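You operate a simulated robot arm through the tools that you are given. There is no shell and no other tool.

You run a simulated robot arm. Do the job below in one go: nothing can be reset, and whatever is moved stays where it is left.

## Task
Pour about a third of a glass of raspberry drink into the green glass; top both up with soda.
Fine: both about three quarters full; the clear glass ends on the side table, the green one stays under the siphon; no spills. Set down upright: short clear glass, short green glass.
Where things are to end (x, y in the base frame): short clear glass within 60 mm of [330, 360].

It is judged by the outcome, as a careful person would: the job done as asked, and still so three seconds after it is handed in. It fails if anything else is knocked over, pushed out of place, dropped, spilled or broken.

## Robot
A 6-joint arm with a two-finger gripper, fixed in place. Base frame: the origin is on the floor under the middle of its stand, x ahead of it, y to its left, z up. Readings come in mm, degrees, newtons and seconds.
With the tool pointing down near the work surface it reaches from about 140 to 680 mm from the base axis. Its first joint turns from -66.0 to 66.0 degrees. Payload 2.45 kg.
The tool frame sits at the grasp point between the pads (the TCP): z along the fingers, y along the line on which they close. The tips reach 30 mm beyond it. The gripper opens to 106 mm; its body begins 79 mm behind the TCP.
Orientation is that of the tool frame in the base frame, as a unit quaternion [w, x, y, z]. With the fingers straight down and closing along the base's y, the tool's x points along the base's -x, its y along +y and its z along -z.

## Interface
- The arm moves only by the tool play_rows. Its argument "deltas" is text: rows parted by semicolons, each of 7 numbers parted by spaces: the shift along the tool's x, y, z in mm, then the turn, a rotation vector about the tool's x, y, z in degrees, then the closure, from 0 (fully open) to 1 (shut). In form: tx ty tz wx wy wz grip; .... A call has 1 to 20 rows; each row shifts and turns the commanded pose from where the row before left it, along the tool's axes as they then stand. Rows are played at 5 a second. More than 50 mm and 8.6 degrees between two rows, or a gripper value outside its range, and nothing of the call is played. A pose out of reach is approached as far as the arm can. The call stops where the force on the tool passes 40 N (or 10 N more than at its start, if that is more) or the arm is blocked; 0.2 s more then pass. Each finger travels about 153 mm/s and halts on what it meets, pressing with about 44 N; the grip force reading is that of the motor and also rises with nothing between the fingers. The clock runs only during rows and for 0.2 s after the last one: add rows that do not move to give the fingers time. It gives the time, the measured TCP pose, the force on the tool (base axes), the opening and the grip force at its end, in the units of the frame above (readings bear some noise), with the torque about the TCP (base axes, N m) and any sound that the robot's microphone picked up, and new pictures: "views" is both (left out), scene, wrist or none.
- Cameras (640 x 400 px; columns grow to the right, rows downward): "scene" is fixed at [60.9, 415, 1407.6]; the picture's right is [-0.72, -0.69, 0.00], its down [-0.37, 0.39, -0.84] and it looks along [0.58, -0.61, -0.54] (base axes); focal length 214 px, centre (320, 200). "wrist" rides on the gripper at [76, -2, -106] in the tool frame; the picture's right is [0.02, 1.00, 0.00], its down [-0.78, 0.02, -0.62] and it looks along [-0.62, 0.01, 0.78] (tool axes); focal length 247 px, centre (320, 200). There is no depth. A picture from a camera that has moved, and an enlarged one, comes with that camera's place and axes in the base frame and with its lens.
- zoom(camera, box): a new picture of the part [left, top, right, bottom] of that camera's present view, enlarged. It takes no simulated time.
- sign_off(): hands the job in; it is judged then, once.

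Nothing tells you positions but the pictures and the camera data. Unless the task says otherwise, let go and move clear before handing in.

The tools are called after ">>>" by a JSON object that holds its "method" and its "body". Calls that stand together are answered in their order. play_rows: Moves the arm, as the interface text tells. Its arguments: {"type":"object","properties":{"deltas":{"type":"string"},"views":{"type":"string","enum":["both","scene","wrist","none"]}},"required":["deltas"]} The other tools are called the same way: zoom (camera, box) takes an enlarged picture of a part of a camera's view; sign_off () hands the job in.

At the start:

```text
time_s: 0.0
ee_pos: [199.7, 182.9, 1364.0]
ee_rot: [-0.001, 0.0, 1.0, -0.001]
ft_force: [-0.3, -0.2, -0.1]
moment: [-0.01, 0.01, 0.0]
finger_gap: 105.9
grasp_force: 0.0
```

scene: 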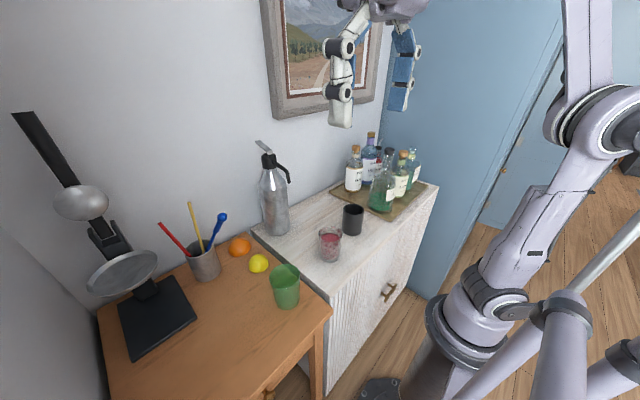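
wrist: 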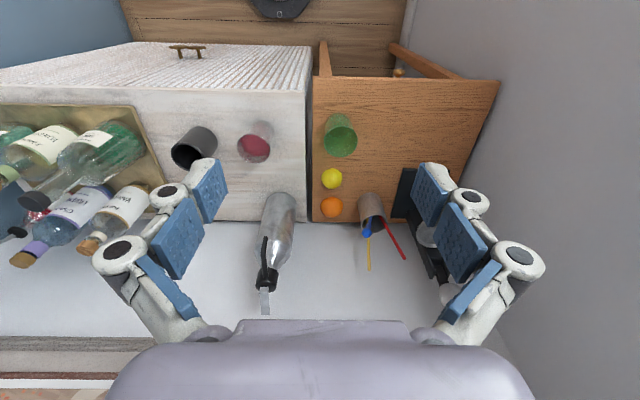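

I see a wooden side table with a green glass, lemon, orange, a pen cup and a lamp. Beside it is a white cabinet with the clear glass of raspberry drink, a dark cup, a siphon and a tray of bottles. I'll enlarge the views before I move anything.

>>> {"method": "zoom", "body": {"camera": "scene", "box": [220, 120, 380, 220]}}

>>> {"method": "zoom", "body": {"camera": "scene", "box": [220, 210, 380, 310]}}

>>> {"method": "zoom", "body": {"camera": "wrist", "box": [160, 100, 400, 250]}}

>>> {"method": "zoom", "body": {"camera": "wrist", "box": [220, 180, 380, 330]}}

```text
4.00 times, centred on (300, 170) of scene
camera zoom: at [60.9, 415.0, 1407.6], right [-0.72, -0.69, 0.0], down [-0.37, 0.39, -0.84], along [0.58, -0.61, -0.54], focal length 858 px, centre (400, 320)
```

zoom: 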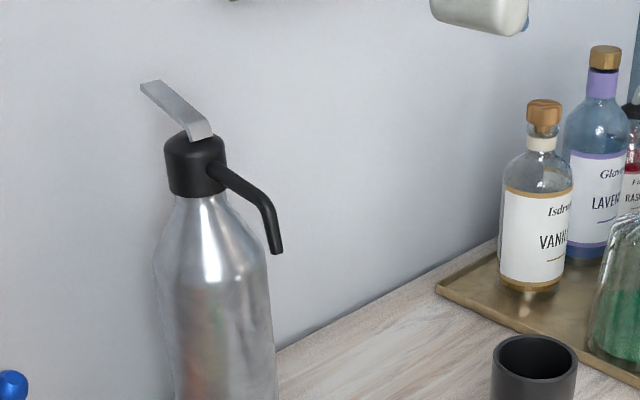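

```text
4.00 times, centred on (300, 260) of scene
camera zoom: at [60.9, 415.0, 1407.6], right [-0.72, -0.69, 0.0], down [-0.37, 0.39, -0.84], along [0.58, -0.61, -0.54], focal length 858 px, centre (400, -40)
```

zoom: 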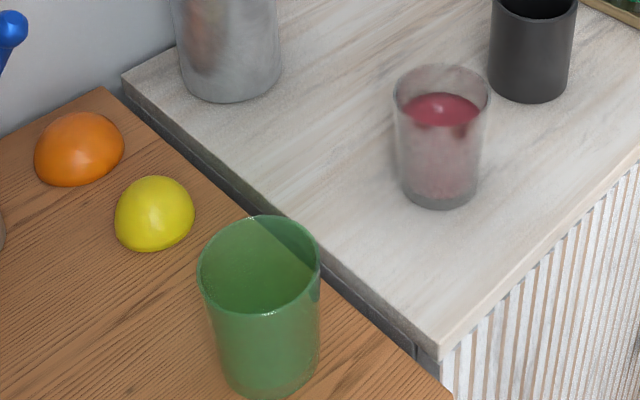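

```text
2.67 times, centred on (280, 175) of wrist
camera zoom: at [122.7, 183.5, 1470.4], right [-0.02, 1.0, 0.0], down [0.78, 0.02, 0.62], along [0.62, 0.01, -0.78], focal length 659 px, centre (427, 267)
```

zoom: 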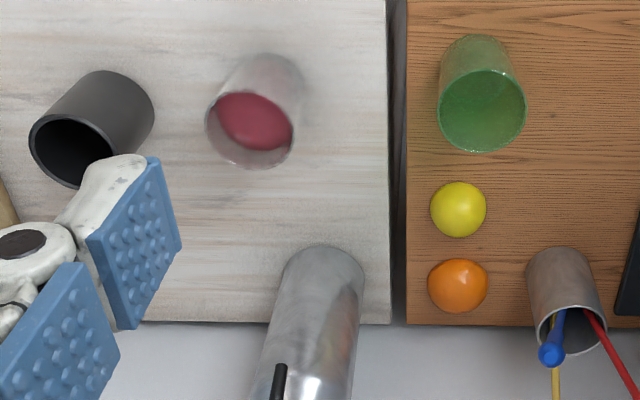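

```text
2.67 times, centred on (300, 255) of wrist
camera zoom: at [122.7, 183.5, 1470.4], right [-0.02, 1.0, 0.0], down [0.78, 0.02, 0.62], along [0.62, 0.01, -0.78], focal length 659 px, centre (373, 53)
```

zoom: 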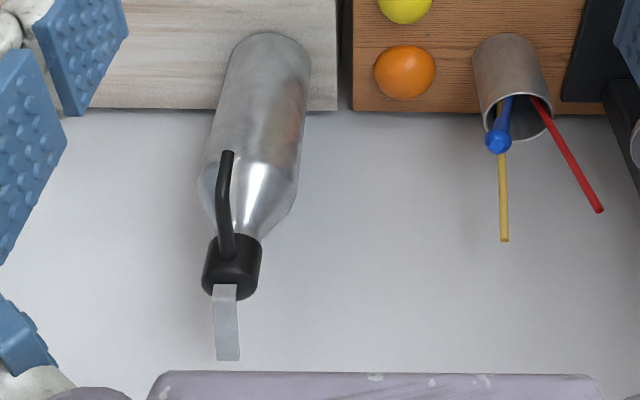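

The clear glass is near (375, 39) on the cabinet, whose top is at about z 878. The green glass is near (361, 232) on the side table, top about z 857. The siphon stands near (606, 74), with its spout tip around (505, 77, 1114). I'll look closer at the fill level and the surroundings.

>>> {"method": "zoom", "body": {"camera": "scene", "box": [305, 215, 355, 275]}}

>>> {"method": "zoom", "body": {"camera": "scene", "box": [250, 130, 300, 190]}}

>>> {"method": "zoom", "body": {"camera": "scene", "box": [80, 200, 340, 400]}}

```text
6.67 times, centred on (330, 245) of scene
camera zoom: at [60.9, 415.0, 1407.6], right [-0.72, -0.69, 0.0], down [-0.37, 0.39, -0.84], along [0.58, -0.61, -0.54], focal length 1430 px, centre (253, -100)
```

zoom: 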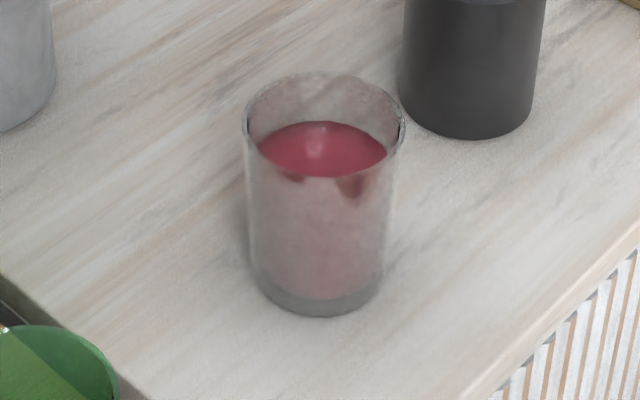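

```text
6.67 times, centred on (275, 160) of scene
camera zoom: at [60.9, 415.0, 1407.6], right [-0.72, -0.69, 0.0], down [-0.37, 0.39, -0.84], along [0.58, -0.61, -0.54], focal length 1430 px, centre (620, 467)
```

zoom: 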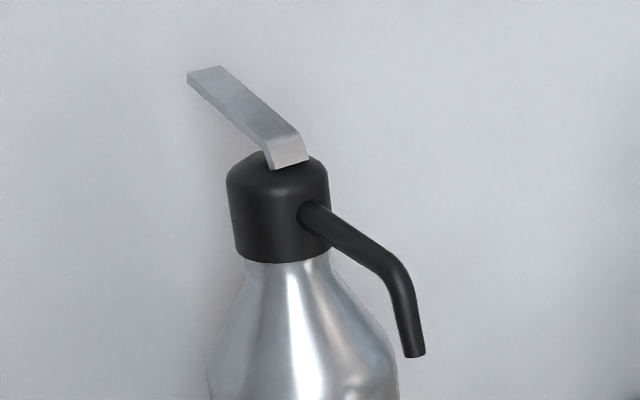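

```text
2.00 times, centred on (210, 300) of scene
camera zoom: at [60.9, 415.0, 1407.6], right [-0.72, -0.69, 0.0], down [-0.37, 0.39, -0.84], along [0.58, -0.61, -0.54], focal length 429 px, centre (540, 0)
```

zoom: 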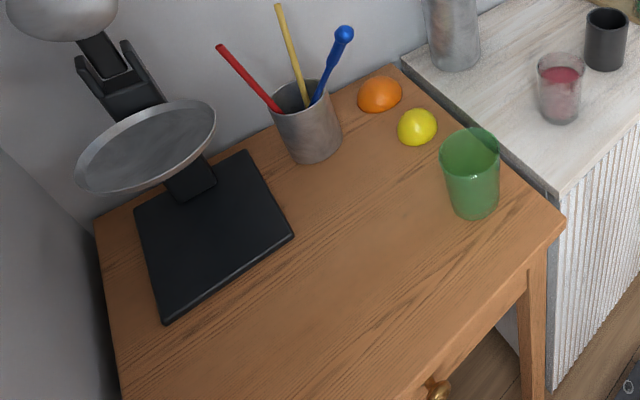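

The clear glass is roughly three quarters full, with its surface about 20 mm below the rim. I'll move the open gripper above it and tilt the tool forward to look closer.

>>> {"method": "play_rows", "body": {"deltas": "-22.9 -20.7 28.6 0 0 0 0; -22.9 -20.7 28.6 0 0 0 0; -22.9 -20.7 28.6 0 0 0 0; -22.9 -20.7 28.6 0 0 0 0; -22.9 -20.7 28.6 0 0 0 0; -22.9 -20.7 28.6 0 0 0 0; -22.9 -20.7 28.6 0 0 0 0; 0 0 0 0 0 0 0", "views": "both"}}

```text
time_s: 1.8
ee_pos: [359.2, 32.0, 1162.6]
ee_rot: [0.0, 0.0, 1.0, 0.0]
ft_force: [0.7, -0.9, 1.4]
moment: [0.02, 0.0, -0.02]
finger_gap: 106.1
grasp_force: 0.0
camera wrist: at [282.4, 33.4, 1268.6], right [-0.02, 1.0, 0.0], down [0.78, 0.02, 0.62], along [0.62, 0.01, -0.78], focal length 247 px, centre (320, 200)
```

scene: 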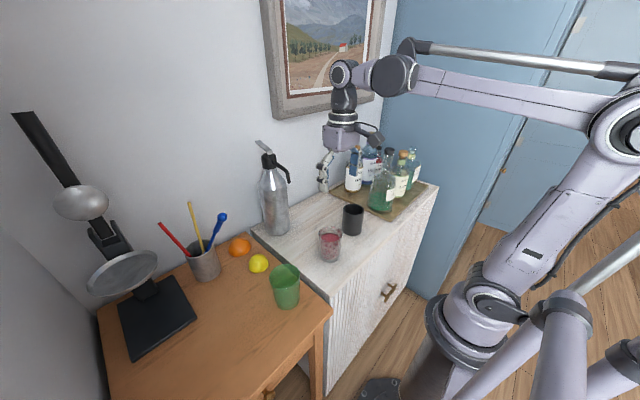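
wrist: 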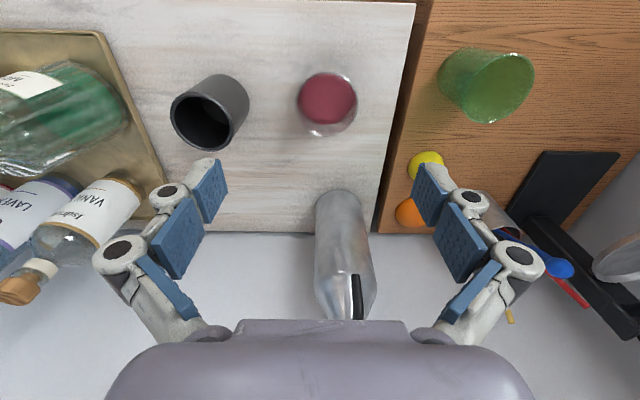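

I'm hovering above the cabinet with the tool pointing down. I'll zoom in to fix the clear glass position and check the liquid level.

>>> {"method": "zoom", "body": {"camera": "wrist", "box": [270, 50, 390, 150]}}

>>> {"method": "zoom", "body": {"camera": "wrist", "box": [400, 20, 560, 140]}}

>>> {"method": "zoom", "body": {"camera": "wrist", "box": [280, 180, 420, 330]}}

```text
4.00 times, centred on (330, 100) of wrist
camera zoom: at [282.4, 33.4, 1268.6], right [-0.02, 1.0, 0.0], down [0.78, 0.02, 0.62], along [0.62, 0.01, -0.78], focal length 988 px, centre (280, 600)
```

zoom: 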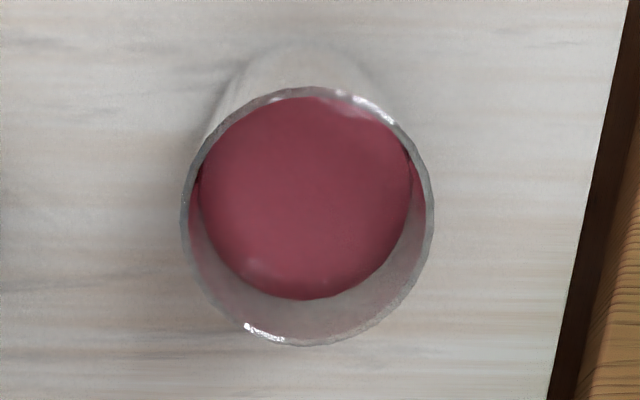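

```text
3.33 times, centred on (480, 80) of wrist
camera zoom: at [282.4, 33.4, 1268.6], right [-0.02, 1.0, 0.0], down [0.78, 0.02, 0.62], along [0.62, 0.01, -0.78], focal length 823 px, centre (-213, 600)
```

zoom: 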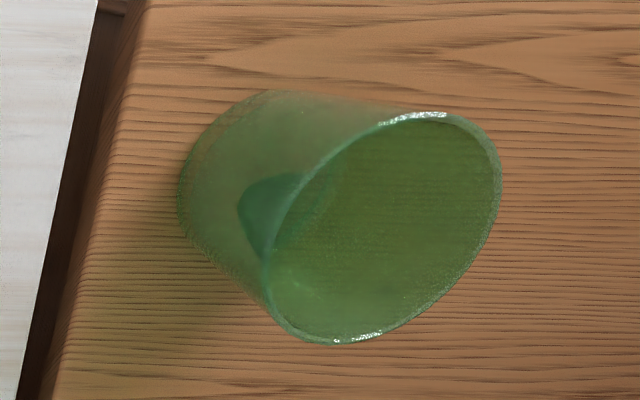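

```text
2.67 times, centred on (350, 255) of wrist
camera zoom: at [282.4, 33.4, 1268.6], right [-0.02, 1.0, 0.0], down [0.78, 0.02, 0.62], along [0.62, 0.01, -0.78], focal length 659 px, centre (240, 53)
```

zoom: 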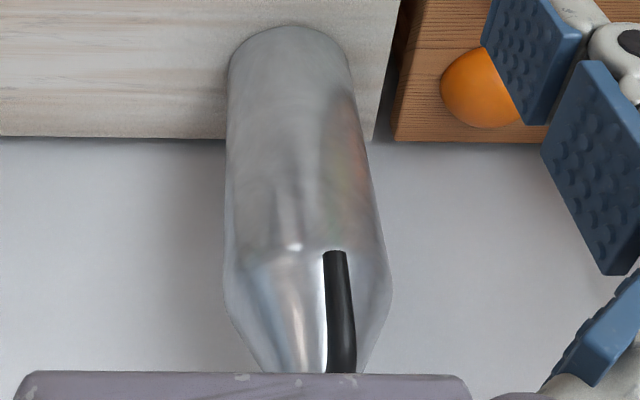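

The clear glass rim is around (372, 42, 981), about 72 mm across. The green rim is around (352, 232, 977) and the spout tip around (509, 75, 1110). Next I tilt the tool forward by 55° and come down above the clear glass.

>>> {"method": "play_rows", "body": {"deltas": "0 0 0 0 -7.86 0 0; 0 0 0 0 -7.86 0 0; 0 0 0 0 -7.86 0 0; 0 0 0 0 -7.86 0 0; 0 0 0 0 -7.86 0 0; 0 0 0 0 -7.86 0 0; 0 0 0 0 -7.84 0 0; 22 2.5 16.5 0 0 0 0; 22 2.5 16.5 0 0 0 0; 22 2.5 16.5 0 0 0 0; 22 2.5 16.5 0 0 0 0; 0 0 0 0 0 0 0", "views": "both"}}

```text
time_s: 4.4
ee_pos: [362.8, 46.3, 1053.7]
ee_rot: [0.462, 0.0, 0.887, 0.0]
ft_force: [0.5, 0.0, 0.2]
moment: [0.02, 0.0, 0.02]
finger_gap: 106.0
grasp_force: 0.0
camera wrist: at [231.9, 47.1, 1051.8], right [-0.01, 1.0, -0.02], down [-0.06, 0.02, 1.0], along [1.0, 0.01, 0.06], focal length 247 px, centre (320, 200)
```

scene: 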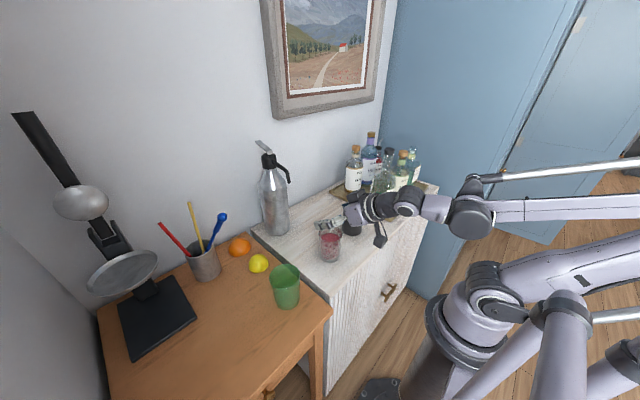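
wrist: 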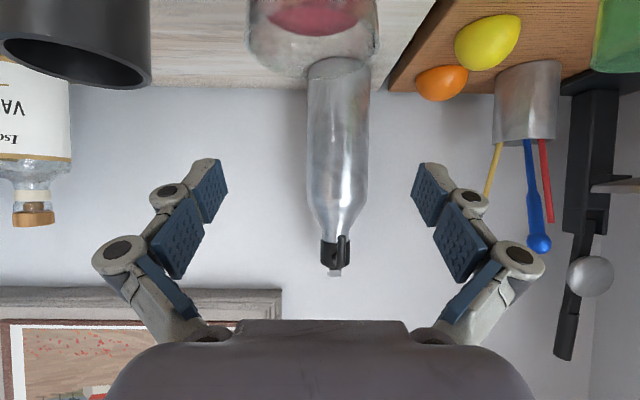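

The gripper is tilted and lined up above the glass, whose centre reads y≈44. I'll lower it so the fingers straddle the glass.

>>> {"method": "play_rows", "body": {"deltas": "19.2 -0.5 15.7 0 0 0 0; 19.2 -0.5 15.7 0 0 0 0; 19.2 -0.5 15.7 0 0 0 0; 0 0 0 0 0 0 0", "views": "both"}}

```text
time_s: 5.4
ee_pos: [367.1, 46.3, 979.1]
ee_rot: [0.461, 0.0, 0.887, 0.0]
ft_force: [-0.1, -0.3, -0.1]
moment: [0.03, 0.0, -0.03]
finger_gap: 105.9
grasp_force: 0.1
camera wrist: at [235.6, 47.3, 976.9], right [-0.01, 1.0, -0.02], down [-0.06, 0.02, 1.0], along [1.0, 0.01, 0.06], focal length 247 px, centre (320, 200)
```

scene: 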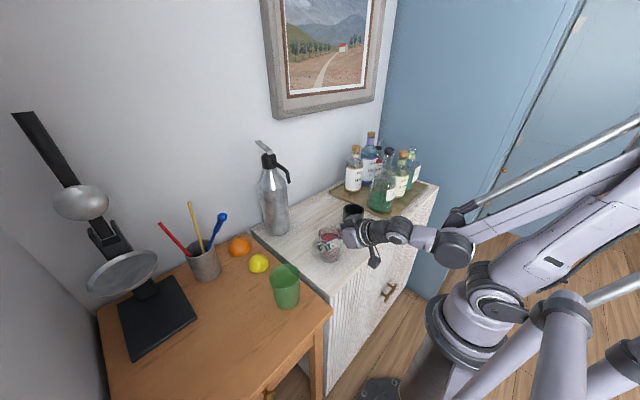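
wrist: 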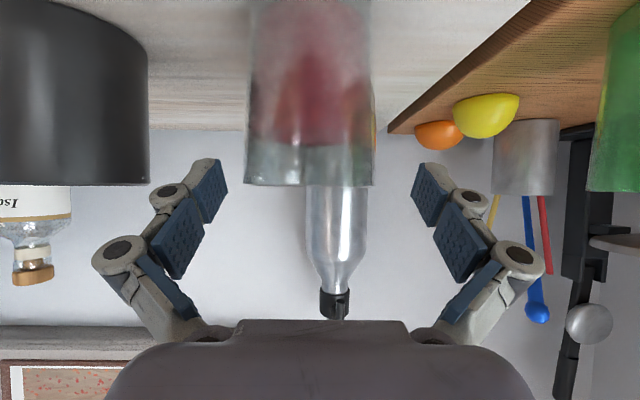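

The rim height reads about 977 and the glass centre y≈43, so I'll correct by 3 mm and lower to mid-glass.

>>> {"method": "play_rows", "body": {"deltas": "12.4 -1.2 10.7 0 0 0 0; 12.4 -1.2 10.7 0 0 0 0; 12.4 -1.2 10.8 0 0 0 0; 0 0 0 0 0 0 0", "views": "both"}}

```text
time_s: 6.4
ee_pos: [374.5, 45.1, 939.9]
ee_rot: [0.461, 0.0, 0.888, 0.0]
ft_force: [-0.6, 0.1, -0.3]
moment: [0.02, -0.01, 0.0]
finger_gap: 105.7
grasp_force: 0.1
out of reach, approached as far as the arm can: row 3
camera wrist: at [242.7, 44.5, 938.9], right [-0.01, 1.0, -0.02], down [-0.06, 0.02, 1.0], along [1.0, 0.01, 0.06], focal length 247 px, centre (320, 200)
```

scene: 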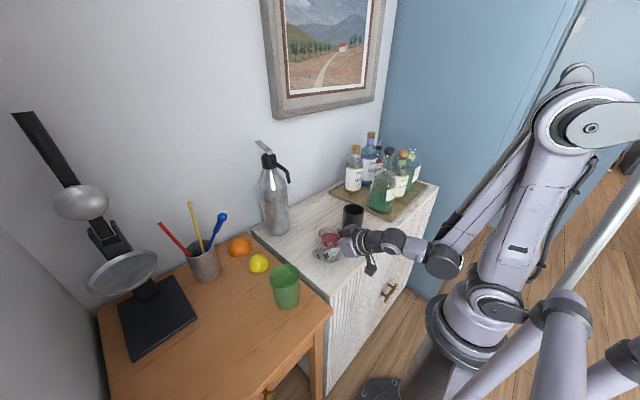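
wrist: 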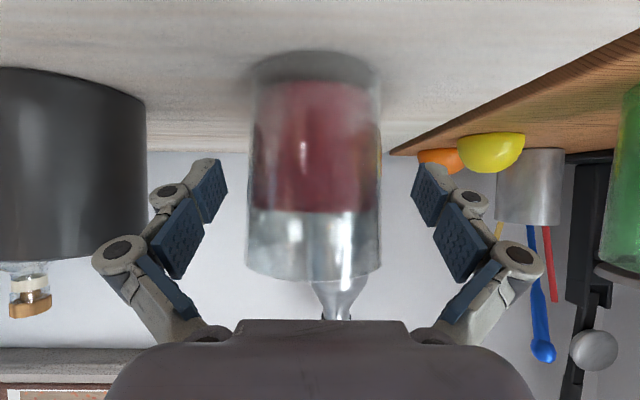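

The fingers straddle the glass at z≈940, the lowest the arm can reach at this tilt. I'll zoom in on the level before gripping.

>>> {"method": "zoom", "body": {"camera": "wrist", "box": [220, 20, 420, 300]}}

>>> {"method": "zoom", "body": {"camera": "scene", "box": [300, 210, 400, 290]}}

```text
1.43 times, centred on (320, 160) of wrist
camera zoom: at [242.7, 44.5, 938.9], right [-0.01, 1.0, -0.02], down [-0.06, 0.02, 1.0], along [1.0, 0.01, 0.06], focal length 353 px, centre (320, 257)
```

zoom: 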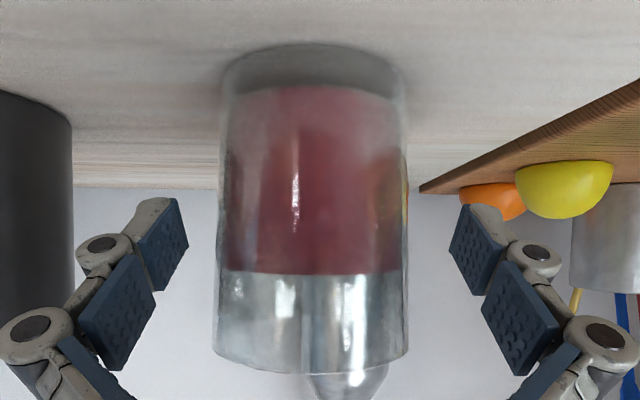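

```text
5.00 times, centred on (350, 250) of scene
camera zoom: at [60.9, 415.0, 1407.6], right [-0.72, -0.69, 0.0], down [-0.37, 0.39, -0.84], along [0.58, -0.61, -0.54], focal length 1072 px, centre (170, -50)
```

zoom: 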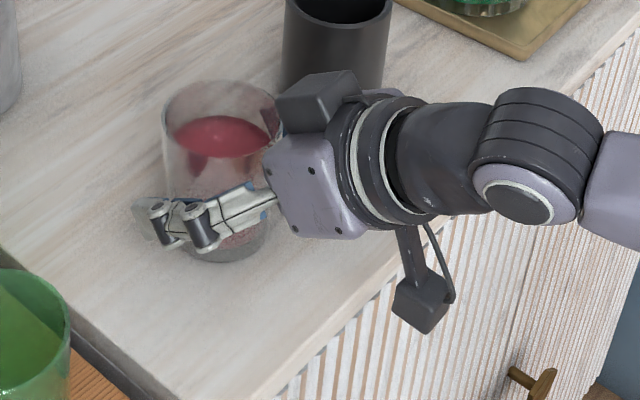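

The level is about two thirds to 0.7 of the inner depth. I'll shift a touch in y and close on the glass.

>>> {"method": "play_rows", "body": {"deltas": "-4 -2 0 0 0 0 0; 0 0 0 0 0 0 0.15; 0 0 0 0 0 0 0.3; 0 0 0 0 0 0 0.6; 0 0 0 0 0 0 1; 0 0 0 0 0 0 1; 0 0 0 0 0 0 1", "views": "both"}}

```text
time_s: 8.0
ee_pos: [378.4, 41.3, 944.5]
ee_rot: [0.462, 0.0, 0.887, 0.0]
ft_force: [0.9, -2.1, 1.4]
moment: [0.01, -0.13, -0.02]
finger_gap: 69.9
grasp_force: 44.5
camera wrist: at [245.4, 42.3, 942.5], right [-0.01, 1.0, -0.02], down [-0.06, 0.02, 1.0], along [1.0, 0.01, 0.06], focal length 247 px, centre (320, 200)
```

scene: 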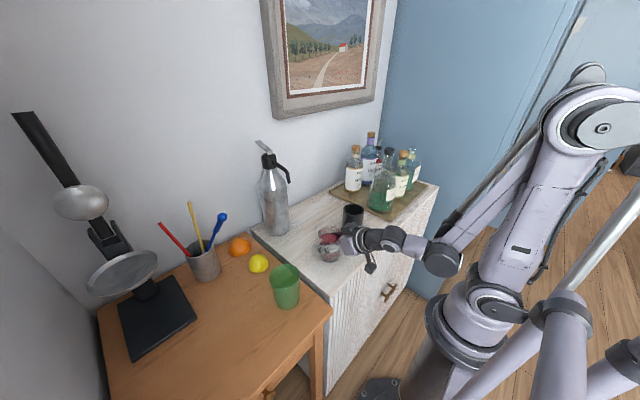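
wrist: 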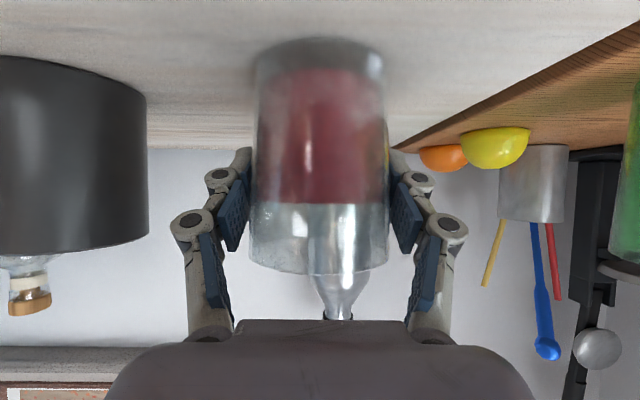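

The glass is gripped at a 70 mm gap with 44 N. I'll lift it straight up, keeping it upright.

>>> {"method": "play_rows", "body": {"deltas": "-4 0 -2.8 0 0 0 1; -10 0 -7 0 0 0 1; -14 0 -9.8 0 0 0 1; -16 0 -11.2 0 0 0 1; -16 0 -11.2 0 0 0 1; -16 0 -11.2 0 0 0 1; -14 0 -9.8 0 0 0 1; -10 0 -7 0 0 0 1; -5 0 -3.5 0 0 0 1; 0 0 0 0 0 0 1", "views": "both"}}

```text
time_s: 10.2
ee_pos: [377.6, 43.0, 1072.9]
ee_rot: [0.462, 0.0, 0.887, 0.0]
ft_force: [0.2, -0.2, -4.7]
moment: [0.01, 0.02, -0.02]
finger_gap: 70.3
grasp_force: 44.0
camera wrist: at [245.9, 43.6, 1070.9], right [-0.01, 1.0, -0.02], down [-0.06, 0.02, 1.0], along [1.0, 0.01, 0.06], focal length 247 px, centre (320, 200)
```

scene: 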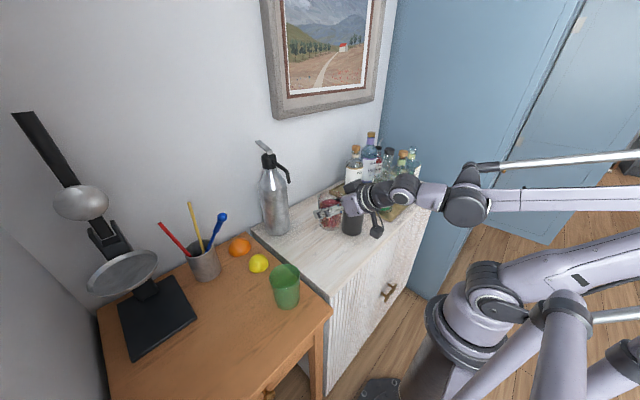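
wrist: 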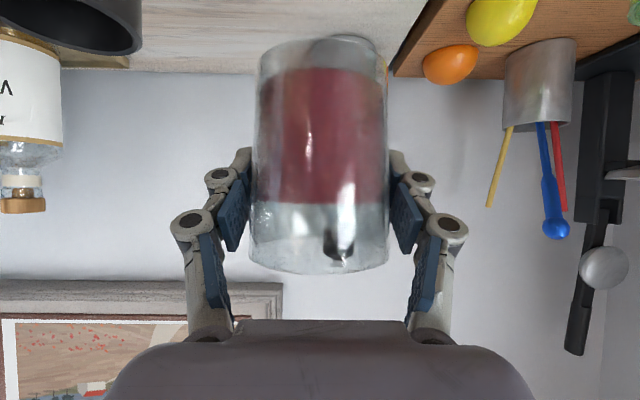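

The lifted glass shows a clean level of about two thirds and weighs roughly 4.7 N. Next I carry it upright to just short of the green glass, above rim height.

>>> {"method": "play_rows", "body": {"deltas": "1.9 7.3 -2.2 0 0 0 1; 3.9 14.5 -4.4 0 0 0 1; 4.8 18.2 -5.5 0 0 0 1; 4.8 18.2 -5.5 0 0 0 1; 4.8 18.2 -5.5 0 0 0 1; 4.8 18.2 -5.5 0 0 0 1; 4.8 18.2 -5.5 0 0 0 1; 4.8 18.2 -5.5 0 0 0 1; 4.8 18.2 -5.5 0 0 0 1; 4.8 18.2 -5.5 0 0 0 1; 3.9 14.5 -4.4 0 0 0 1; 1.9 7.3 -2.2 0 0 0 1; 0 0 0 0 0 0 1; 0 0 0 0 0 0 1", "views": "both"}}

```text
time_s: 13.2
ee_pos: [302.1, 230.5, 1062.5]
ee_rot: [0.462, 0.0, 0.887, 0.0]
ft_force: [-0.4, 0.7, -4.2]
moment: [-0.02, 0.01, 0.0]
finger_gap: 70.3
grasp_force: 44.2
camera wrist: at [170.5, 230.6, 1060.6], right [-0.01, 1.0, -0.02], down [-0.06, 0.02, 1.0], along [1.0, 0.01, 0.06], focal length 247 px, centre (320, 200)
```

scene: 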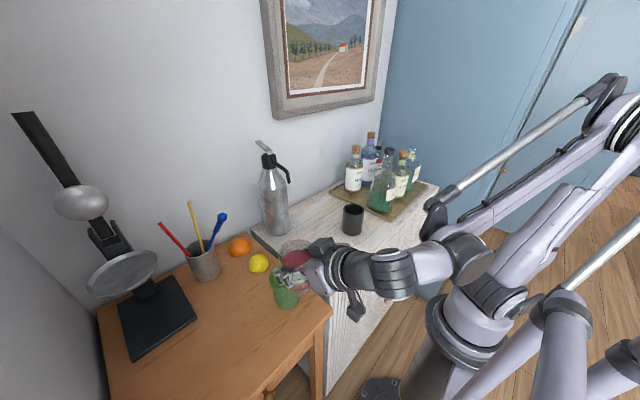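
wrist: 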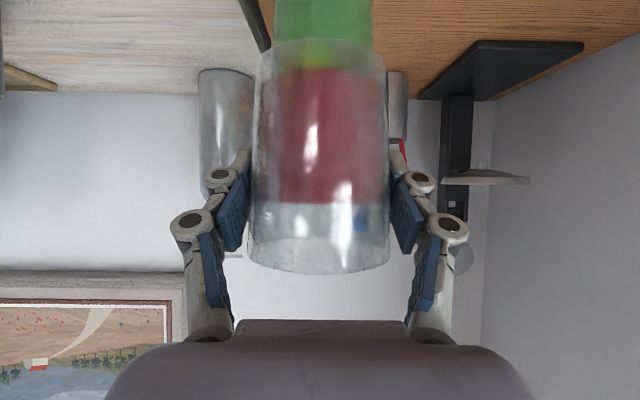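

The clear glass hangs just behind and above the green one. I'll check the alignment in close-up.

>>> {"method": "zoom", "body": {"camera": "scene", "box": [240, 220, 360, 320]}}

>>> {"method": "zoom", "body": {"camera": "wrist", "box": [240, 0, 400, 100]}}

```text
4.00 times, centred on (300, 270) of scene
camera zoom: at [60.9, 415.0, 1407.6], right [-0.72, -0.69, 0.0], down [-0.37, 0.39, -0.84], along [0.58, -0.61, -0.54], focal length 858 px, centre (400, -80)
```

zoom: 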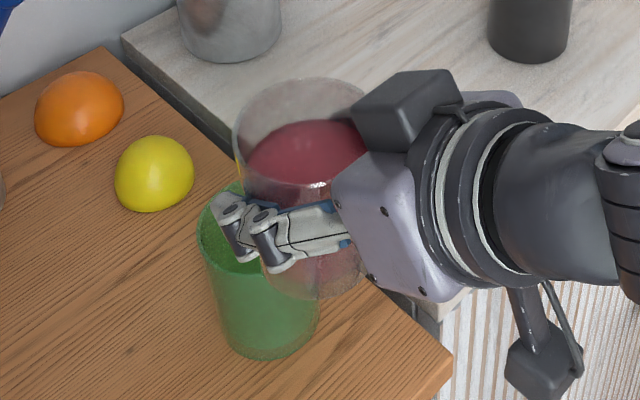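

```text
4.00 times, centred on (320, 50) of wrist
camera zoom: at [170.5, 230.6, 1060.6], right [-0.01, 1.0, -0.02], down [-0.06, 0.02, 1.0], along [1.0, 0.01, 0.06], focal length 988 px, centre (320, 800)
```

zoom: 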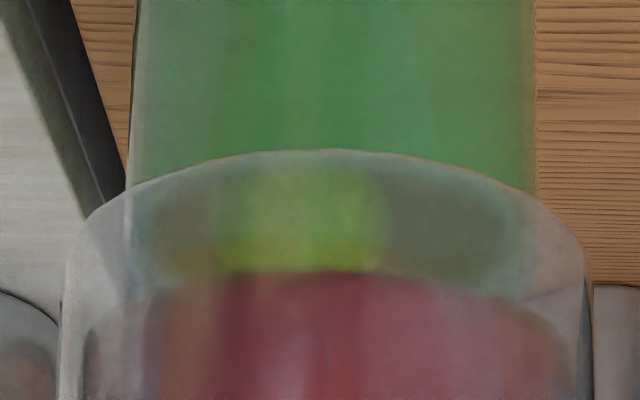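

The green glass sits about 2.5 mm further in +y, so I correct for that. Then I tilt gently to 25°, below the spill angle, and lower toward the green rim.

>>> {"method": "play_rows", "body": {"deltas": "0 1.2 0 0 0 0 1; 0 1.3 0 0 2 0 1; 0 0 0 0 3 0 1; 0 0 0 0 4 0 1; 0 0 0 0 4 0 1; 0 0 0 0 4 0 1; 0 0 0 0 4 0 1; 0 0 0 0 3 0 1; 0 0 0 0 1 0 1; 0 0 0 0 0 0 1; 0 0 0 0 0 0 1", "views": "both"}}

>>> {"method": "zoom", "body": {"camera": "scene", "box": [240, 220, 360, 320]}}

```text
time_s: 15.6
ee_pos: [301.5, 233.6, 1065.4]
ee_rot: [0.259, 0.0, 0.966, 0.0]
ft_force: [-0.2, -0.2, -3.6]
moment: [0.0, -0.04, 0.02]
finger_gap: 70.1
grasp_force: 44.0
camera wrist: at [182.1, 233.1, 1118.0], right [-0.02, 1.0, -0.01], down [0.37, 0.02, 0.93], along [0.93, 0.01, -0.37], focal length 247 px, centre (320, 200)
```

scene: 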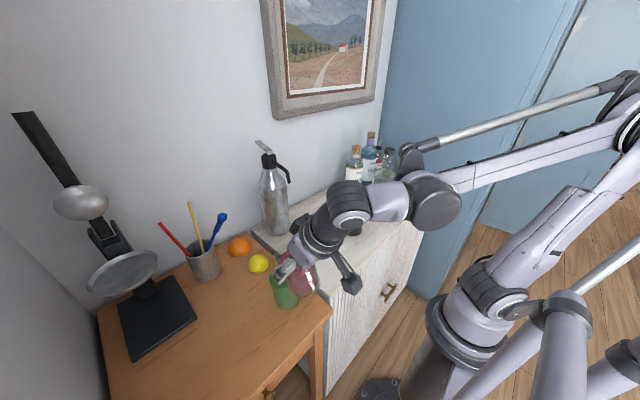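
wrist: 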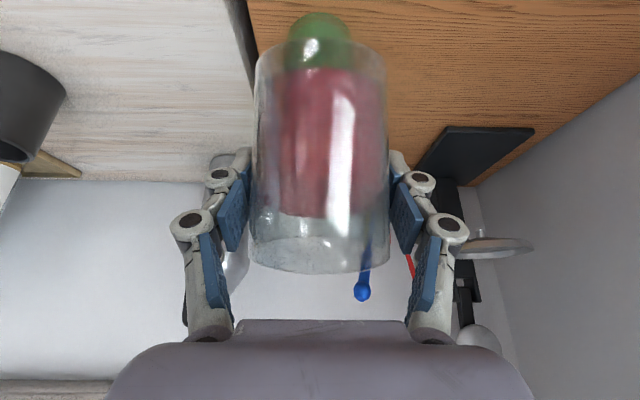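

```text
4.00 times, centred on (300, 270) of scene
camera zoom: at [60.9, 415.0, 1407.6], right [-0.72, -0.69, 0.0], down [-0.37, 0.39, -0.84], along [0.58, -0.61, -0.54], focal length 858 px, centre (400, -80)
```

zoom: 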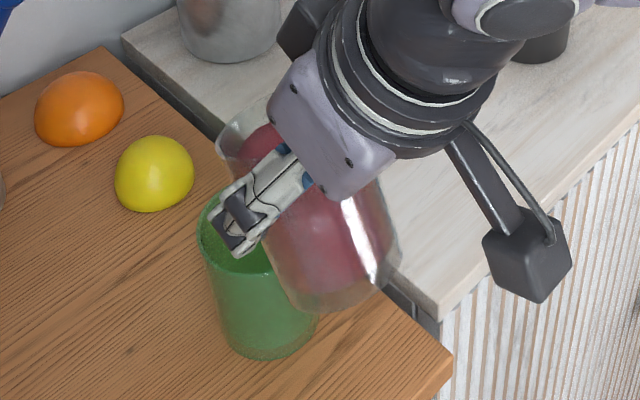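

The glass is tilted 25° with the liquid still inside and its lip over the green glass. I'll lower about 40 mm and then tilt slowly, watching for flow.

>>> {"method": "play_rows", "body": {"deltas": "2.5 0 4.3 0 0 0 1; 5 0 8.7 0 0 0 1; 5 0 8.7 0 0 0 1; 5 0 8.7 0 0 0 1; 2.5 0 4.3 0 0 0 1; 0 0 0 0 2 0 1; 0 0 0 0 3 0 1; 0 0 0 0 3 0 1; 0 0 0 0 2 0 1; 0 0 0 0 0 0 1; 0 0 0 0 0 0 1", "views": "both"}}

>>> {"method": "zoom", "body": {"camera": "scene", "box": [240, 220, 360, 320]}}

>>> {"method": "zoom", "body": {"camera": "wrist", "box": [220, 0, 420, 300]}}

```text
time_s: 18.0
ee_pos: [301.8, 233.5, 1024.4]
ee_rot: [0.174, 0.0, 0.985, 0.0]
ft_force: [0.5, -0.7, -4.8]
moment: [-0.01, -0.04, 0.01]
finger_gap: 70.2
grasp_force: 44.5
camera wrist: at [193.1, 233.9, 1098.0], right [-0.02, 1.0, -0.01], down [0.52, 0.02, 0.85], along [0.85, 0.01, -0.52], focal length 247 px, centre (320, 200)
```

scene: 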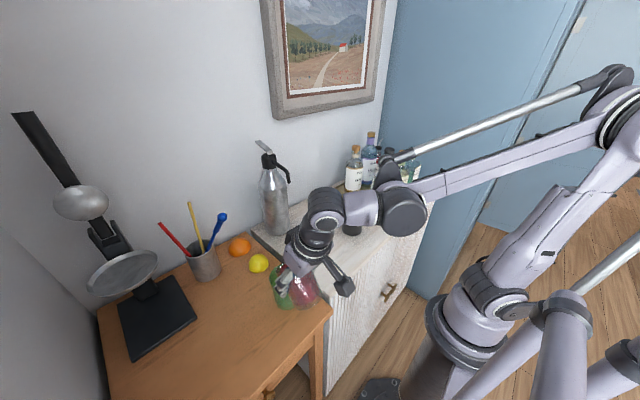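
wrist: 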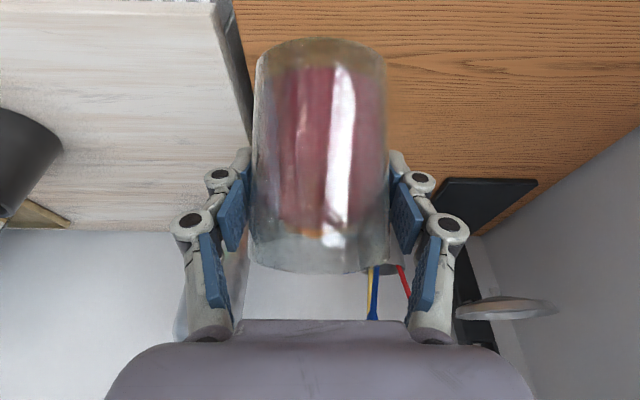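

```text
4.00 times, centred on (300, 270) of scene
camera zoom: at [60.9, 415.0, 1407.6], right [-0.72, -0.69, 0.0], down [-0.37, 0.39, -0.84], along [0.58, -0.61, -0.54], focal length 858 px, centre (400, -80)
```

zoom: 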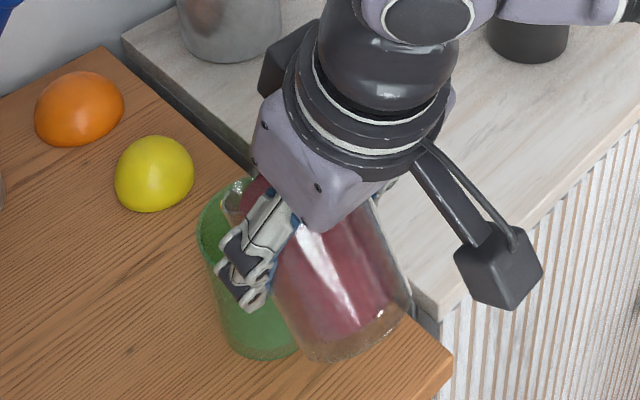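

```text
1.33 times, centred on (320, 150) of wrist
camera zoom: at [193.1, 233.9, 1098.0], right [-0.02, 1.0, -0.01], down [0.52, 0.02, 0.85], along [0.85, 0.01, -0.52], focal length 329 px, centre (320, 267)
```

zoom: 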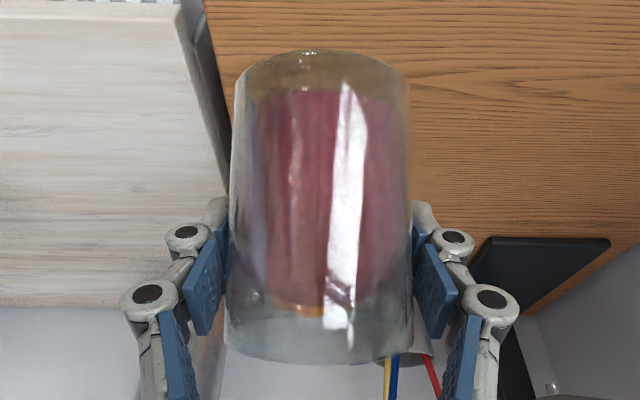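

At 35° there is no visible flow yet. I continue in small steps.

>>> {"method": "play_rows", "body": {"deltas": "0 0 0 0 1.5 0 1; 0 0 0 0 1.5 0 1; 0 0 0 0 1.5 0 1; 0 0 0 0 1.5 0 1; 0 0 0 0 0 0 1; 0 0 0 0 0 0 1; 0 0 0 0 0 0 1", "views": "both"}}

>>> {"method": "zoom", "body": {"camera": "scene", "box": [240, 220, 360, 320]}}

>>> {"method": "zoom", "body": {"camera": "wrist", "box": [220, 0, 420, 300]}}

```text
time_s: 19.6
ee_pos: [303.0, 234.7, 1024.0]
ee_rot: [0.122, 0.0, 0.993, 0.0]
ft_force: [-0.1, 0.6, -5.1]
moment: [0.02, -0.09, 0.01]
finger_gap: 70.3
grasp_force: 44.1
camera wrist: at [202.3, 233.7, 1108.9], right [-0.02, 1.0, -0.01], down [0.61, 0.02, 0.79], along [0.79, 0.01, -0.61], focal length 247 px, centre (320, 200)
```

scene: 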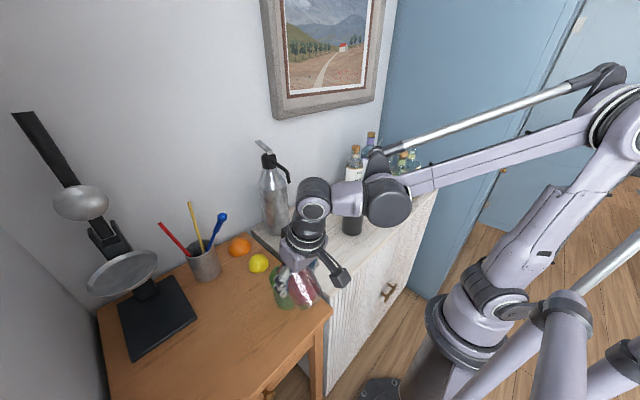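
wrist: 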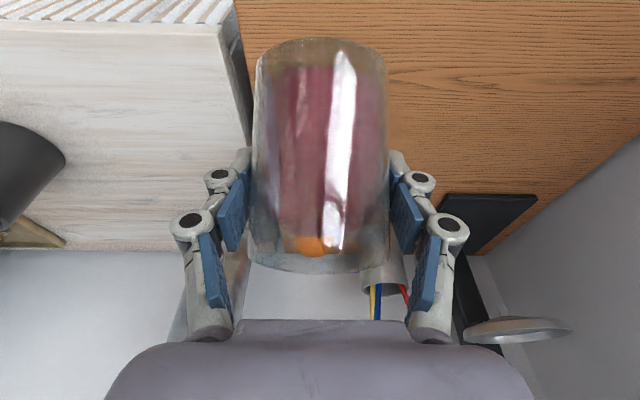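

```text
4.00 times, centred on (300, 270) of scene
camera zoom: at [60.9, 415.0, 1407.6], right [-0.72, -0.69, 0.0], down [-0.37, 0.39, -0.84], along [0.58, -0.61, -0.54], focal length 858 px, centre (400, -80)
```

zoom: 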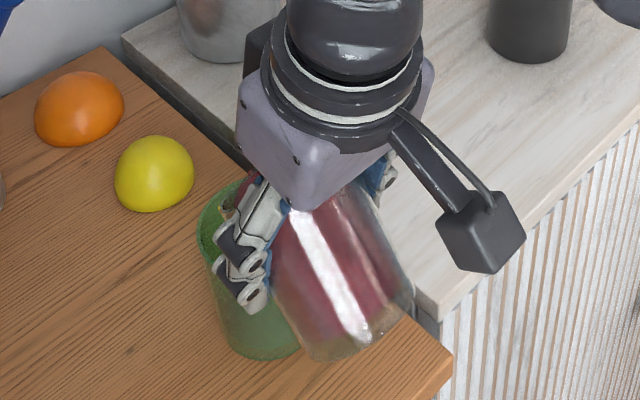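

```text
1.33 times, centred on (320, 150) of wrist
camera zoom: at [202.3, 233.7, 1108.9], right [-0.02, 1.0, -0.01], down [0.61, 0.02, 0.79], along [0.79, 0.01, -0.61], focal length 329 px, centre (320, 267)
```

zoom: 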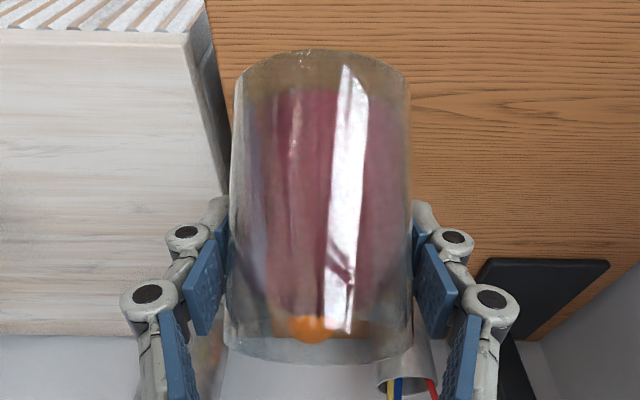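

At 41° the flow may be just starting. I continue slowly.

>>> {"method": "play_rows", "body": {"deltas": "0 0 0 0 1.5 0 1; 0 0 0 0 1.5 0 1; 0 0 0 0 1.5 0 1; 0 0 0 0 1.5 0 1; 0 0 0 0 0 0 1; 0 0 0 0 0 0 1; 0 0 0 0 0 0 1", "views": "both"}}

>>> {"method": "zoom", "body": {"camera": "scene", "box": [270, 240, 340, 310]}}

>>> {"method": "zoom", "body": {"camera": "wrist", "box": [220, 0, 420, 300]}}

```text
time_s: 21.2
ee_pos: [302.1, 233.5, 1023.9]
ee_rot: [0.07, 0.0, 0.998, 0.0]
ft_force: [-0.3, -0.3, -3.9]
moment: [0.0, -0.05, -0.01]
finger_gap: 70.2
grasp_force: 44.0
camera wrist: at [211.3, 234.4, 1118.8], right [-0.02, 1.0, 0.0], down [0.69, 0.02, 0.72], along [0.72, 0.01, -0.69], focal length 247 px, centre (320, 200)
```

scene: 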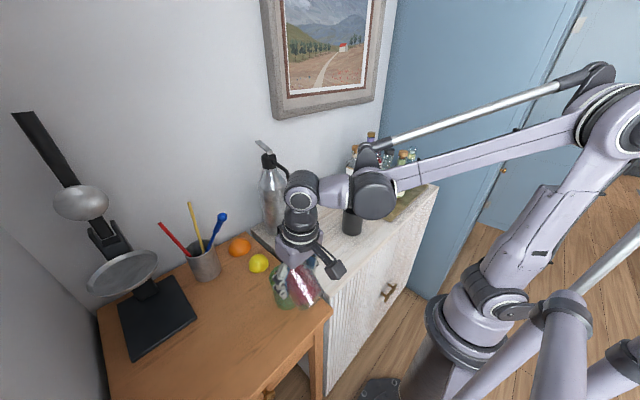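
wrist: 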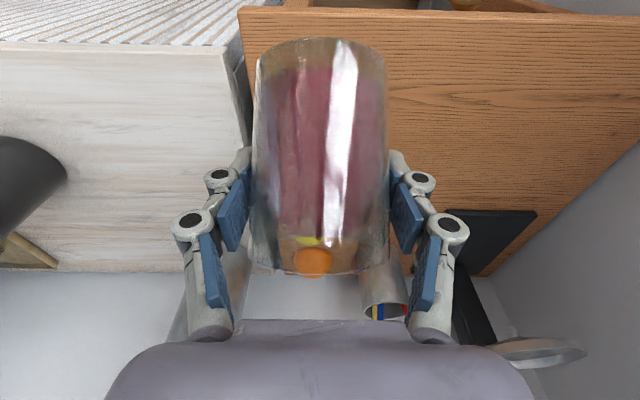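

```text
5.71 times, centred on (305, 275) of scene
camera zoom: at [60.9, 415.0, 1407.6], right [-0.72, -0.69, 0.0], down [-0.37, 0.39, -0.84], along [0.58, -0.61, -0.54], focal length 1226 px, centre (406, -229)
```

zoom: 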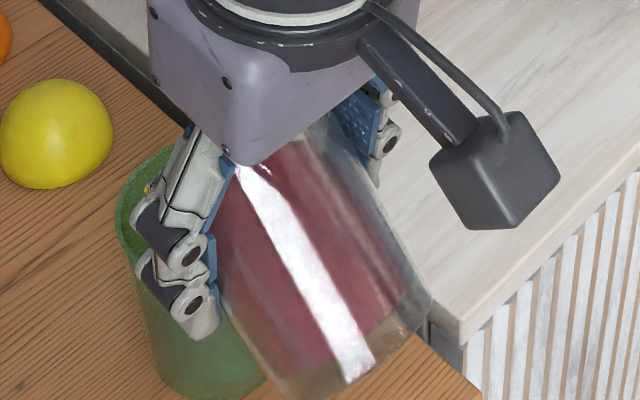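

```text
1.33 times, centred on (320, 150) of wrist
camera zoom: at [211.3, 234.4, 1118.8], right [-0.02, 1.0, 0.0], down [0.69, 0.02, 0.72], along [0.72, 0.01, -0.69], focal length 329 px, centre (320, 267)
```

zoom: 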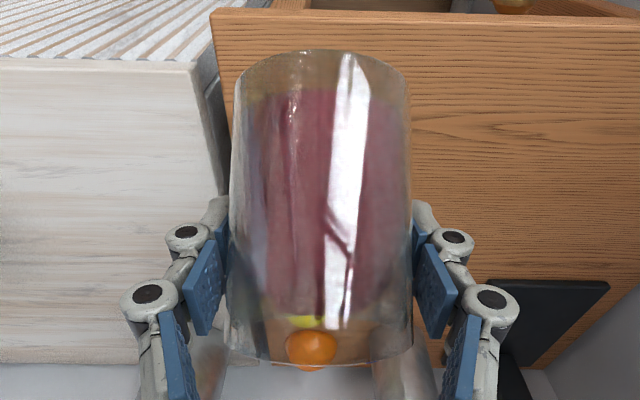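

At 47° the green glass's contents are still hard to see. I continue in small steps and keep checking the weight.

>>> {"method": "play_rows", "body": {"deltas": "0 0 0 0 1.5 0 1; 0 0 0 0 1.5 0 1; 0 0 0 0 1 0 1; 0 0 0 0 0 0 1; 0 0 0 0 0 0 1; 0 0 0 0 0 0 1; 0 0 0 0 0 0 1", "views": "both"}}

>>> {"method": "zoom", "body": {"camera": "scene", "box": [270, 250, 330, 310]}}

>>> {"method": "zoom", "body": {"camera": "wrist", "box": [240, 20, 400, 300]}}

```text
time_s: 22.8
ee_pos: [302.5, 232.9, 1024.1]
ee_rot: [0.035, 0.0, 0.999, 0.0]
ft_force: [-1.1, -0.2, -3.5]
moment: [0.0, -0.07, -0.02]
finger_gap: 70.1
grasp_force: 44.0
camera wrist: at [217.3, 233.5, 1124.6], right [-0.02, 1.0, 0.0], down [0.74, 0.02, 0.67], along [0.67, 0.01, -0.74], focal length 247 px, centre (320, 200)
```

scene: 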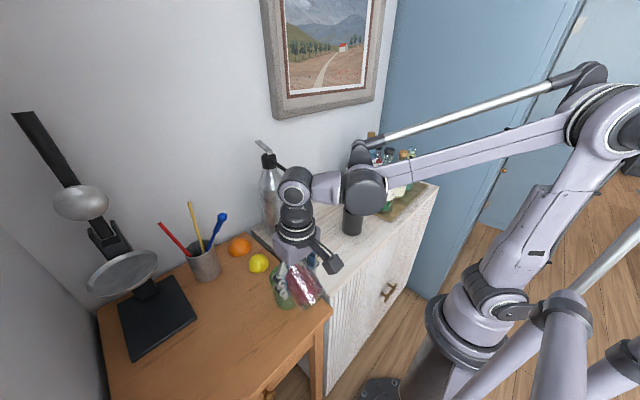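
wrist: 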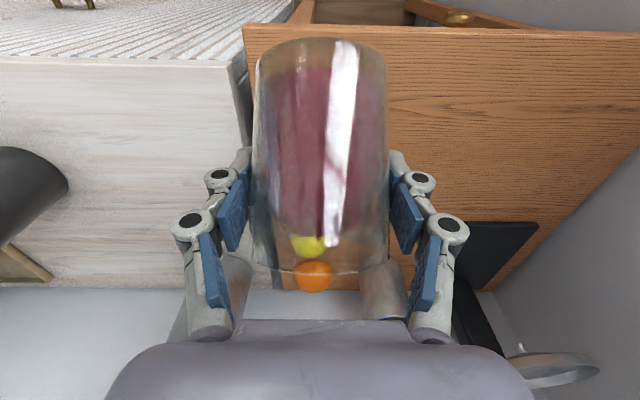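

```text
6.67 times, centred on (300, 280) of scene
camera zoom: at [60.9, 415.0, 1407.6], right [-0.72, -0.69, 0.0], down [-0.37, 0.39, -0.84], along [0.58, -0.61, -0.54], focal length 1430 px, centre (453, -333)
```

zoom: 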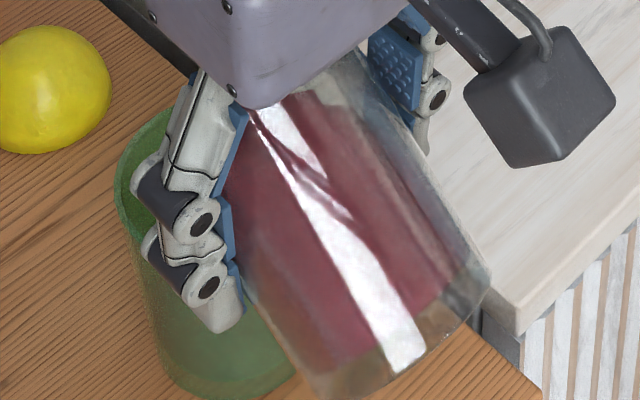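

```text
1.43 times, centred on (320, 160) of wrist
camera zoom: at [217.3, 233.5, 1124.6], right [-0.02, 1.0, 0.0], down [0.74, 0.02, 0.67], along [0.67, 0.01, -0.74], focal length 353 px, centre (320, 257)
```

zoom: 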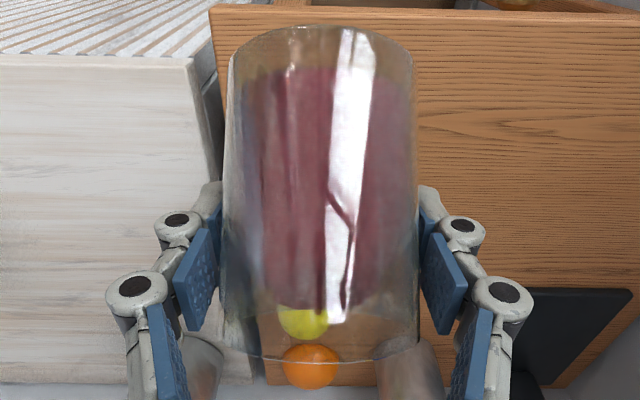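

At 51° the weight is trending down. I keep tilting in small steps.

>>> {"method": "play_rows", "body": {"deltas": "0 0 0 0 1.5 0 1; 0 0 0 0 1.5 0 1; 0 0 0 0 1 0 1; 0 0 0 0 0 0 1; 0 0 0 0 0 0 1; 0 0 0 0 0 0 1; 0 0 0 0 0 0 1; 0 0 0 0 0 0 1", "views": "both"}}

>>> {"method": "zoom", "body": {"camera": "scene", "box": [270, 250, 330, 310]}}

>>> {"method": "zoom", "body": {"camera": "wrist", "box": [240, 20, 400, 300]}}

```text
time_s: 24.6
ee_pos: [301.8, 233.7, 1024.2]
ee_rot: [0.0, 0.0, 1.0, 0.0]
ft_force: [-0.8, 0.1, -3.4]
moment: [-0.01, 0.01, 0.04]
finger_gap: 70.3
grasp_force: 44.0
camera wrist: at [224.5, 233.4, 1130.2], right [-0.02, 1.0, 0.0], down [0.78, 0.02, 0.62], along [0.62, 0.01, -0.78], focal length 247 px, centre (320, 200)
```

scene: 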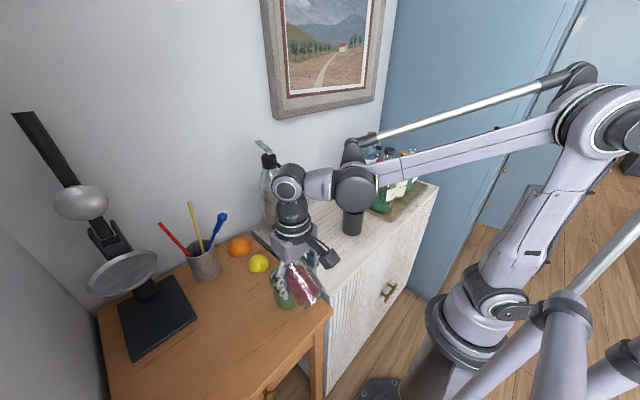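
wrist: 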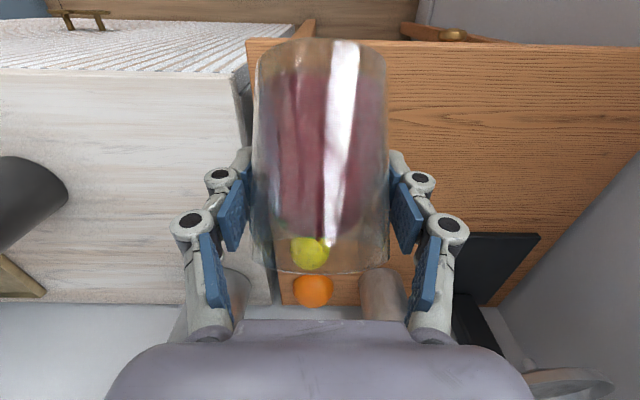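

```text
6.67 times, centred on (300, 280) of scene
camera zoom: at [60.9, 415.0, 1407.6], right [-0.72, -0.69, 0.0], down [-0.37, 0.39, -0.84], along [0.58, -0.61, -0.54], focal length 1430 px, centre (453, -333)
```

zoom: 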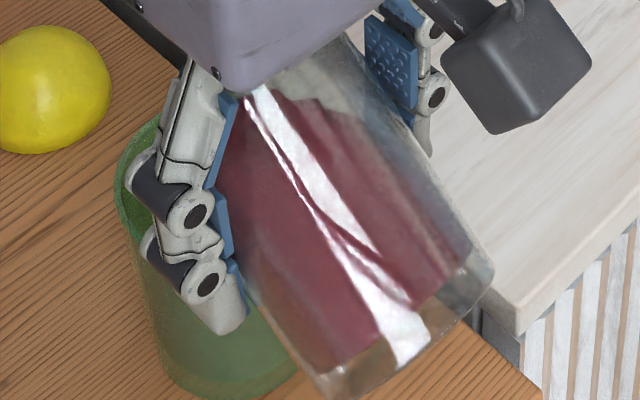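

```text
1.43 times, centred on (320, 160) of wrist
camera zoom: at [224.5, 233.4, 1130.2], right [-0.02, 1.0, 0.0], down [0.78, 0.02, 0.62], along [0.62, 0.01, -0.78], focal length 353 px, centre (320, 257)
```

zoom: 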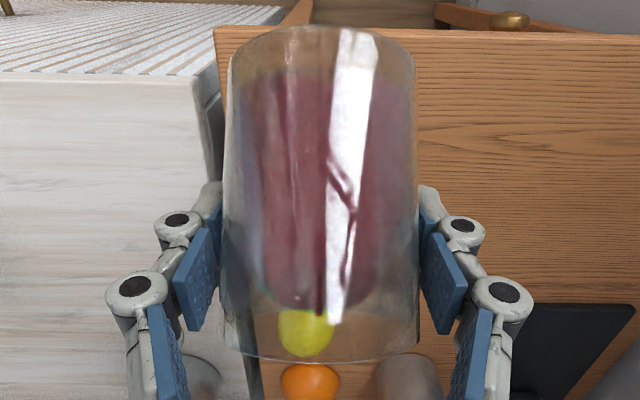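

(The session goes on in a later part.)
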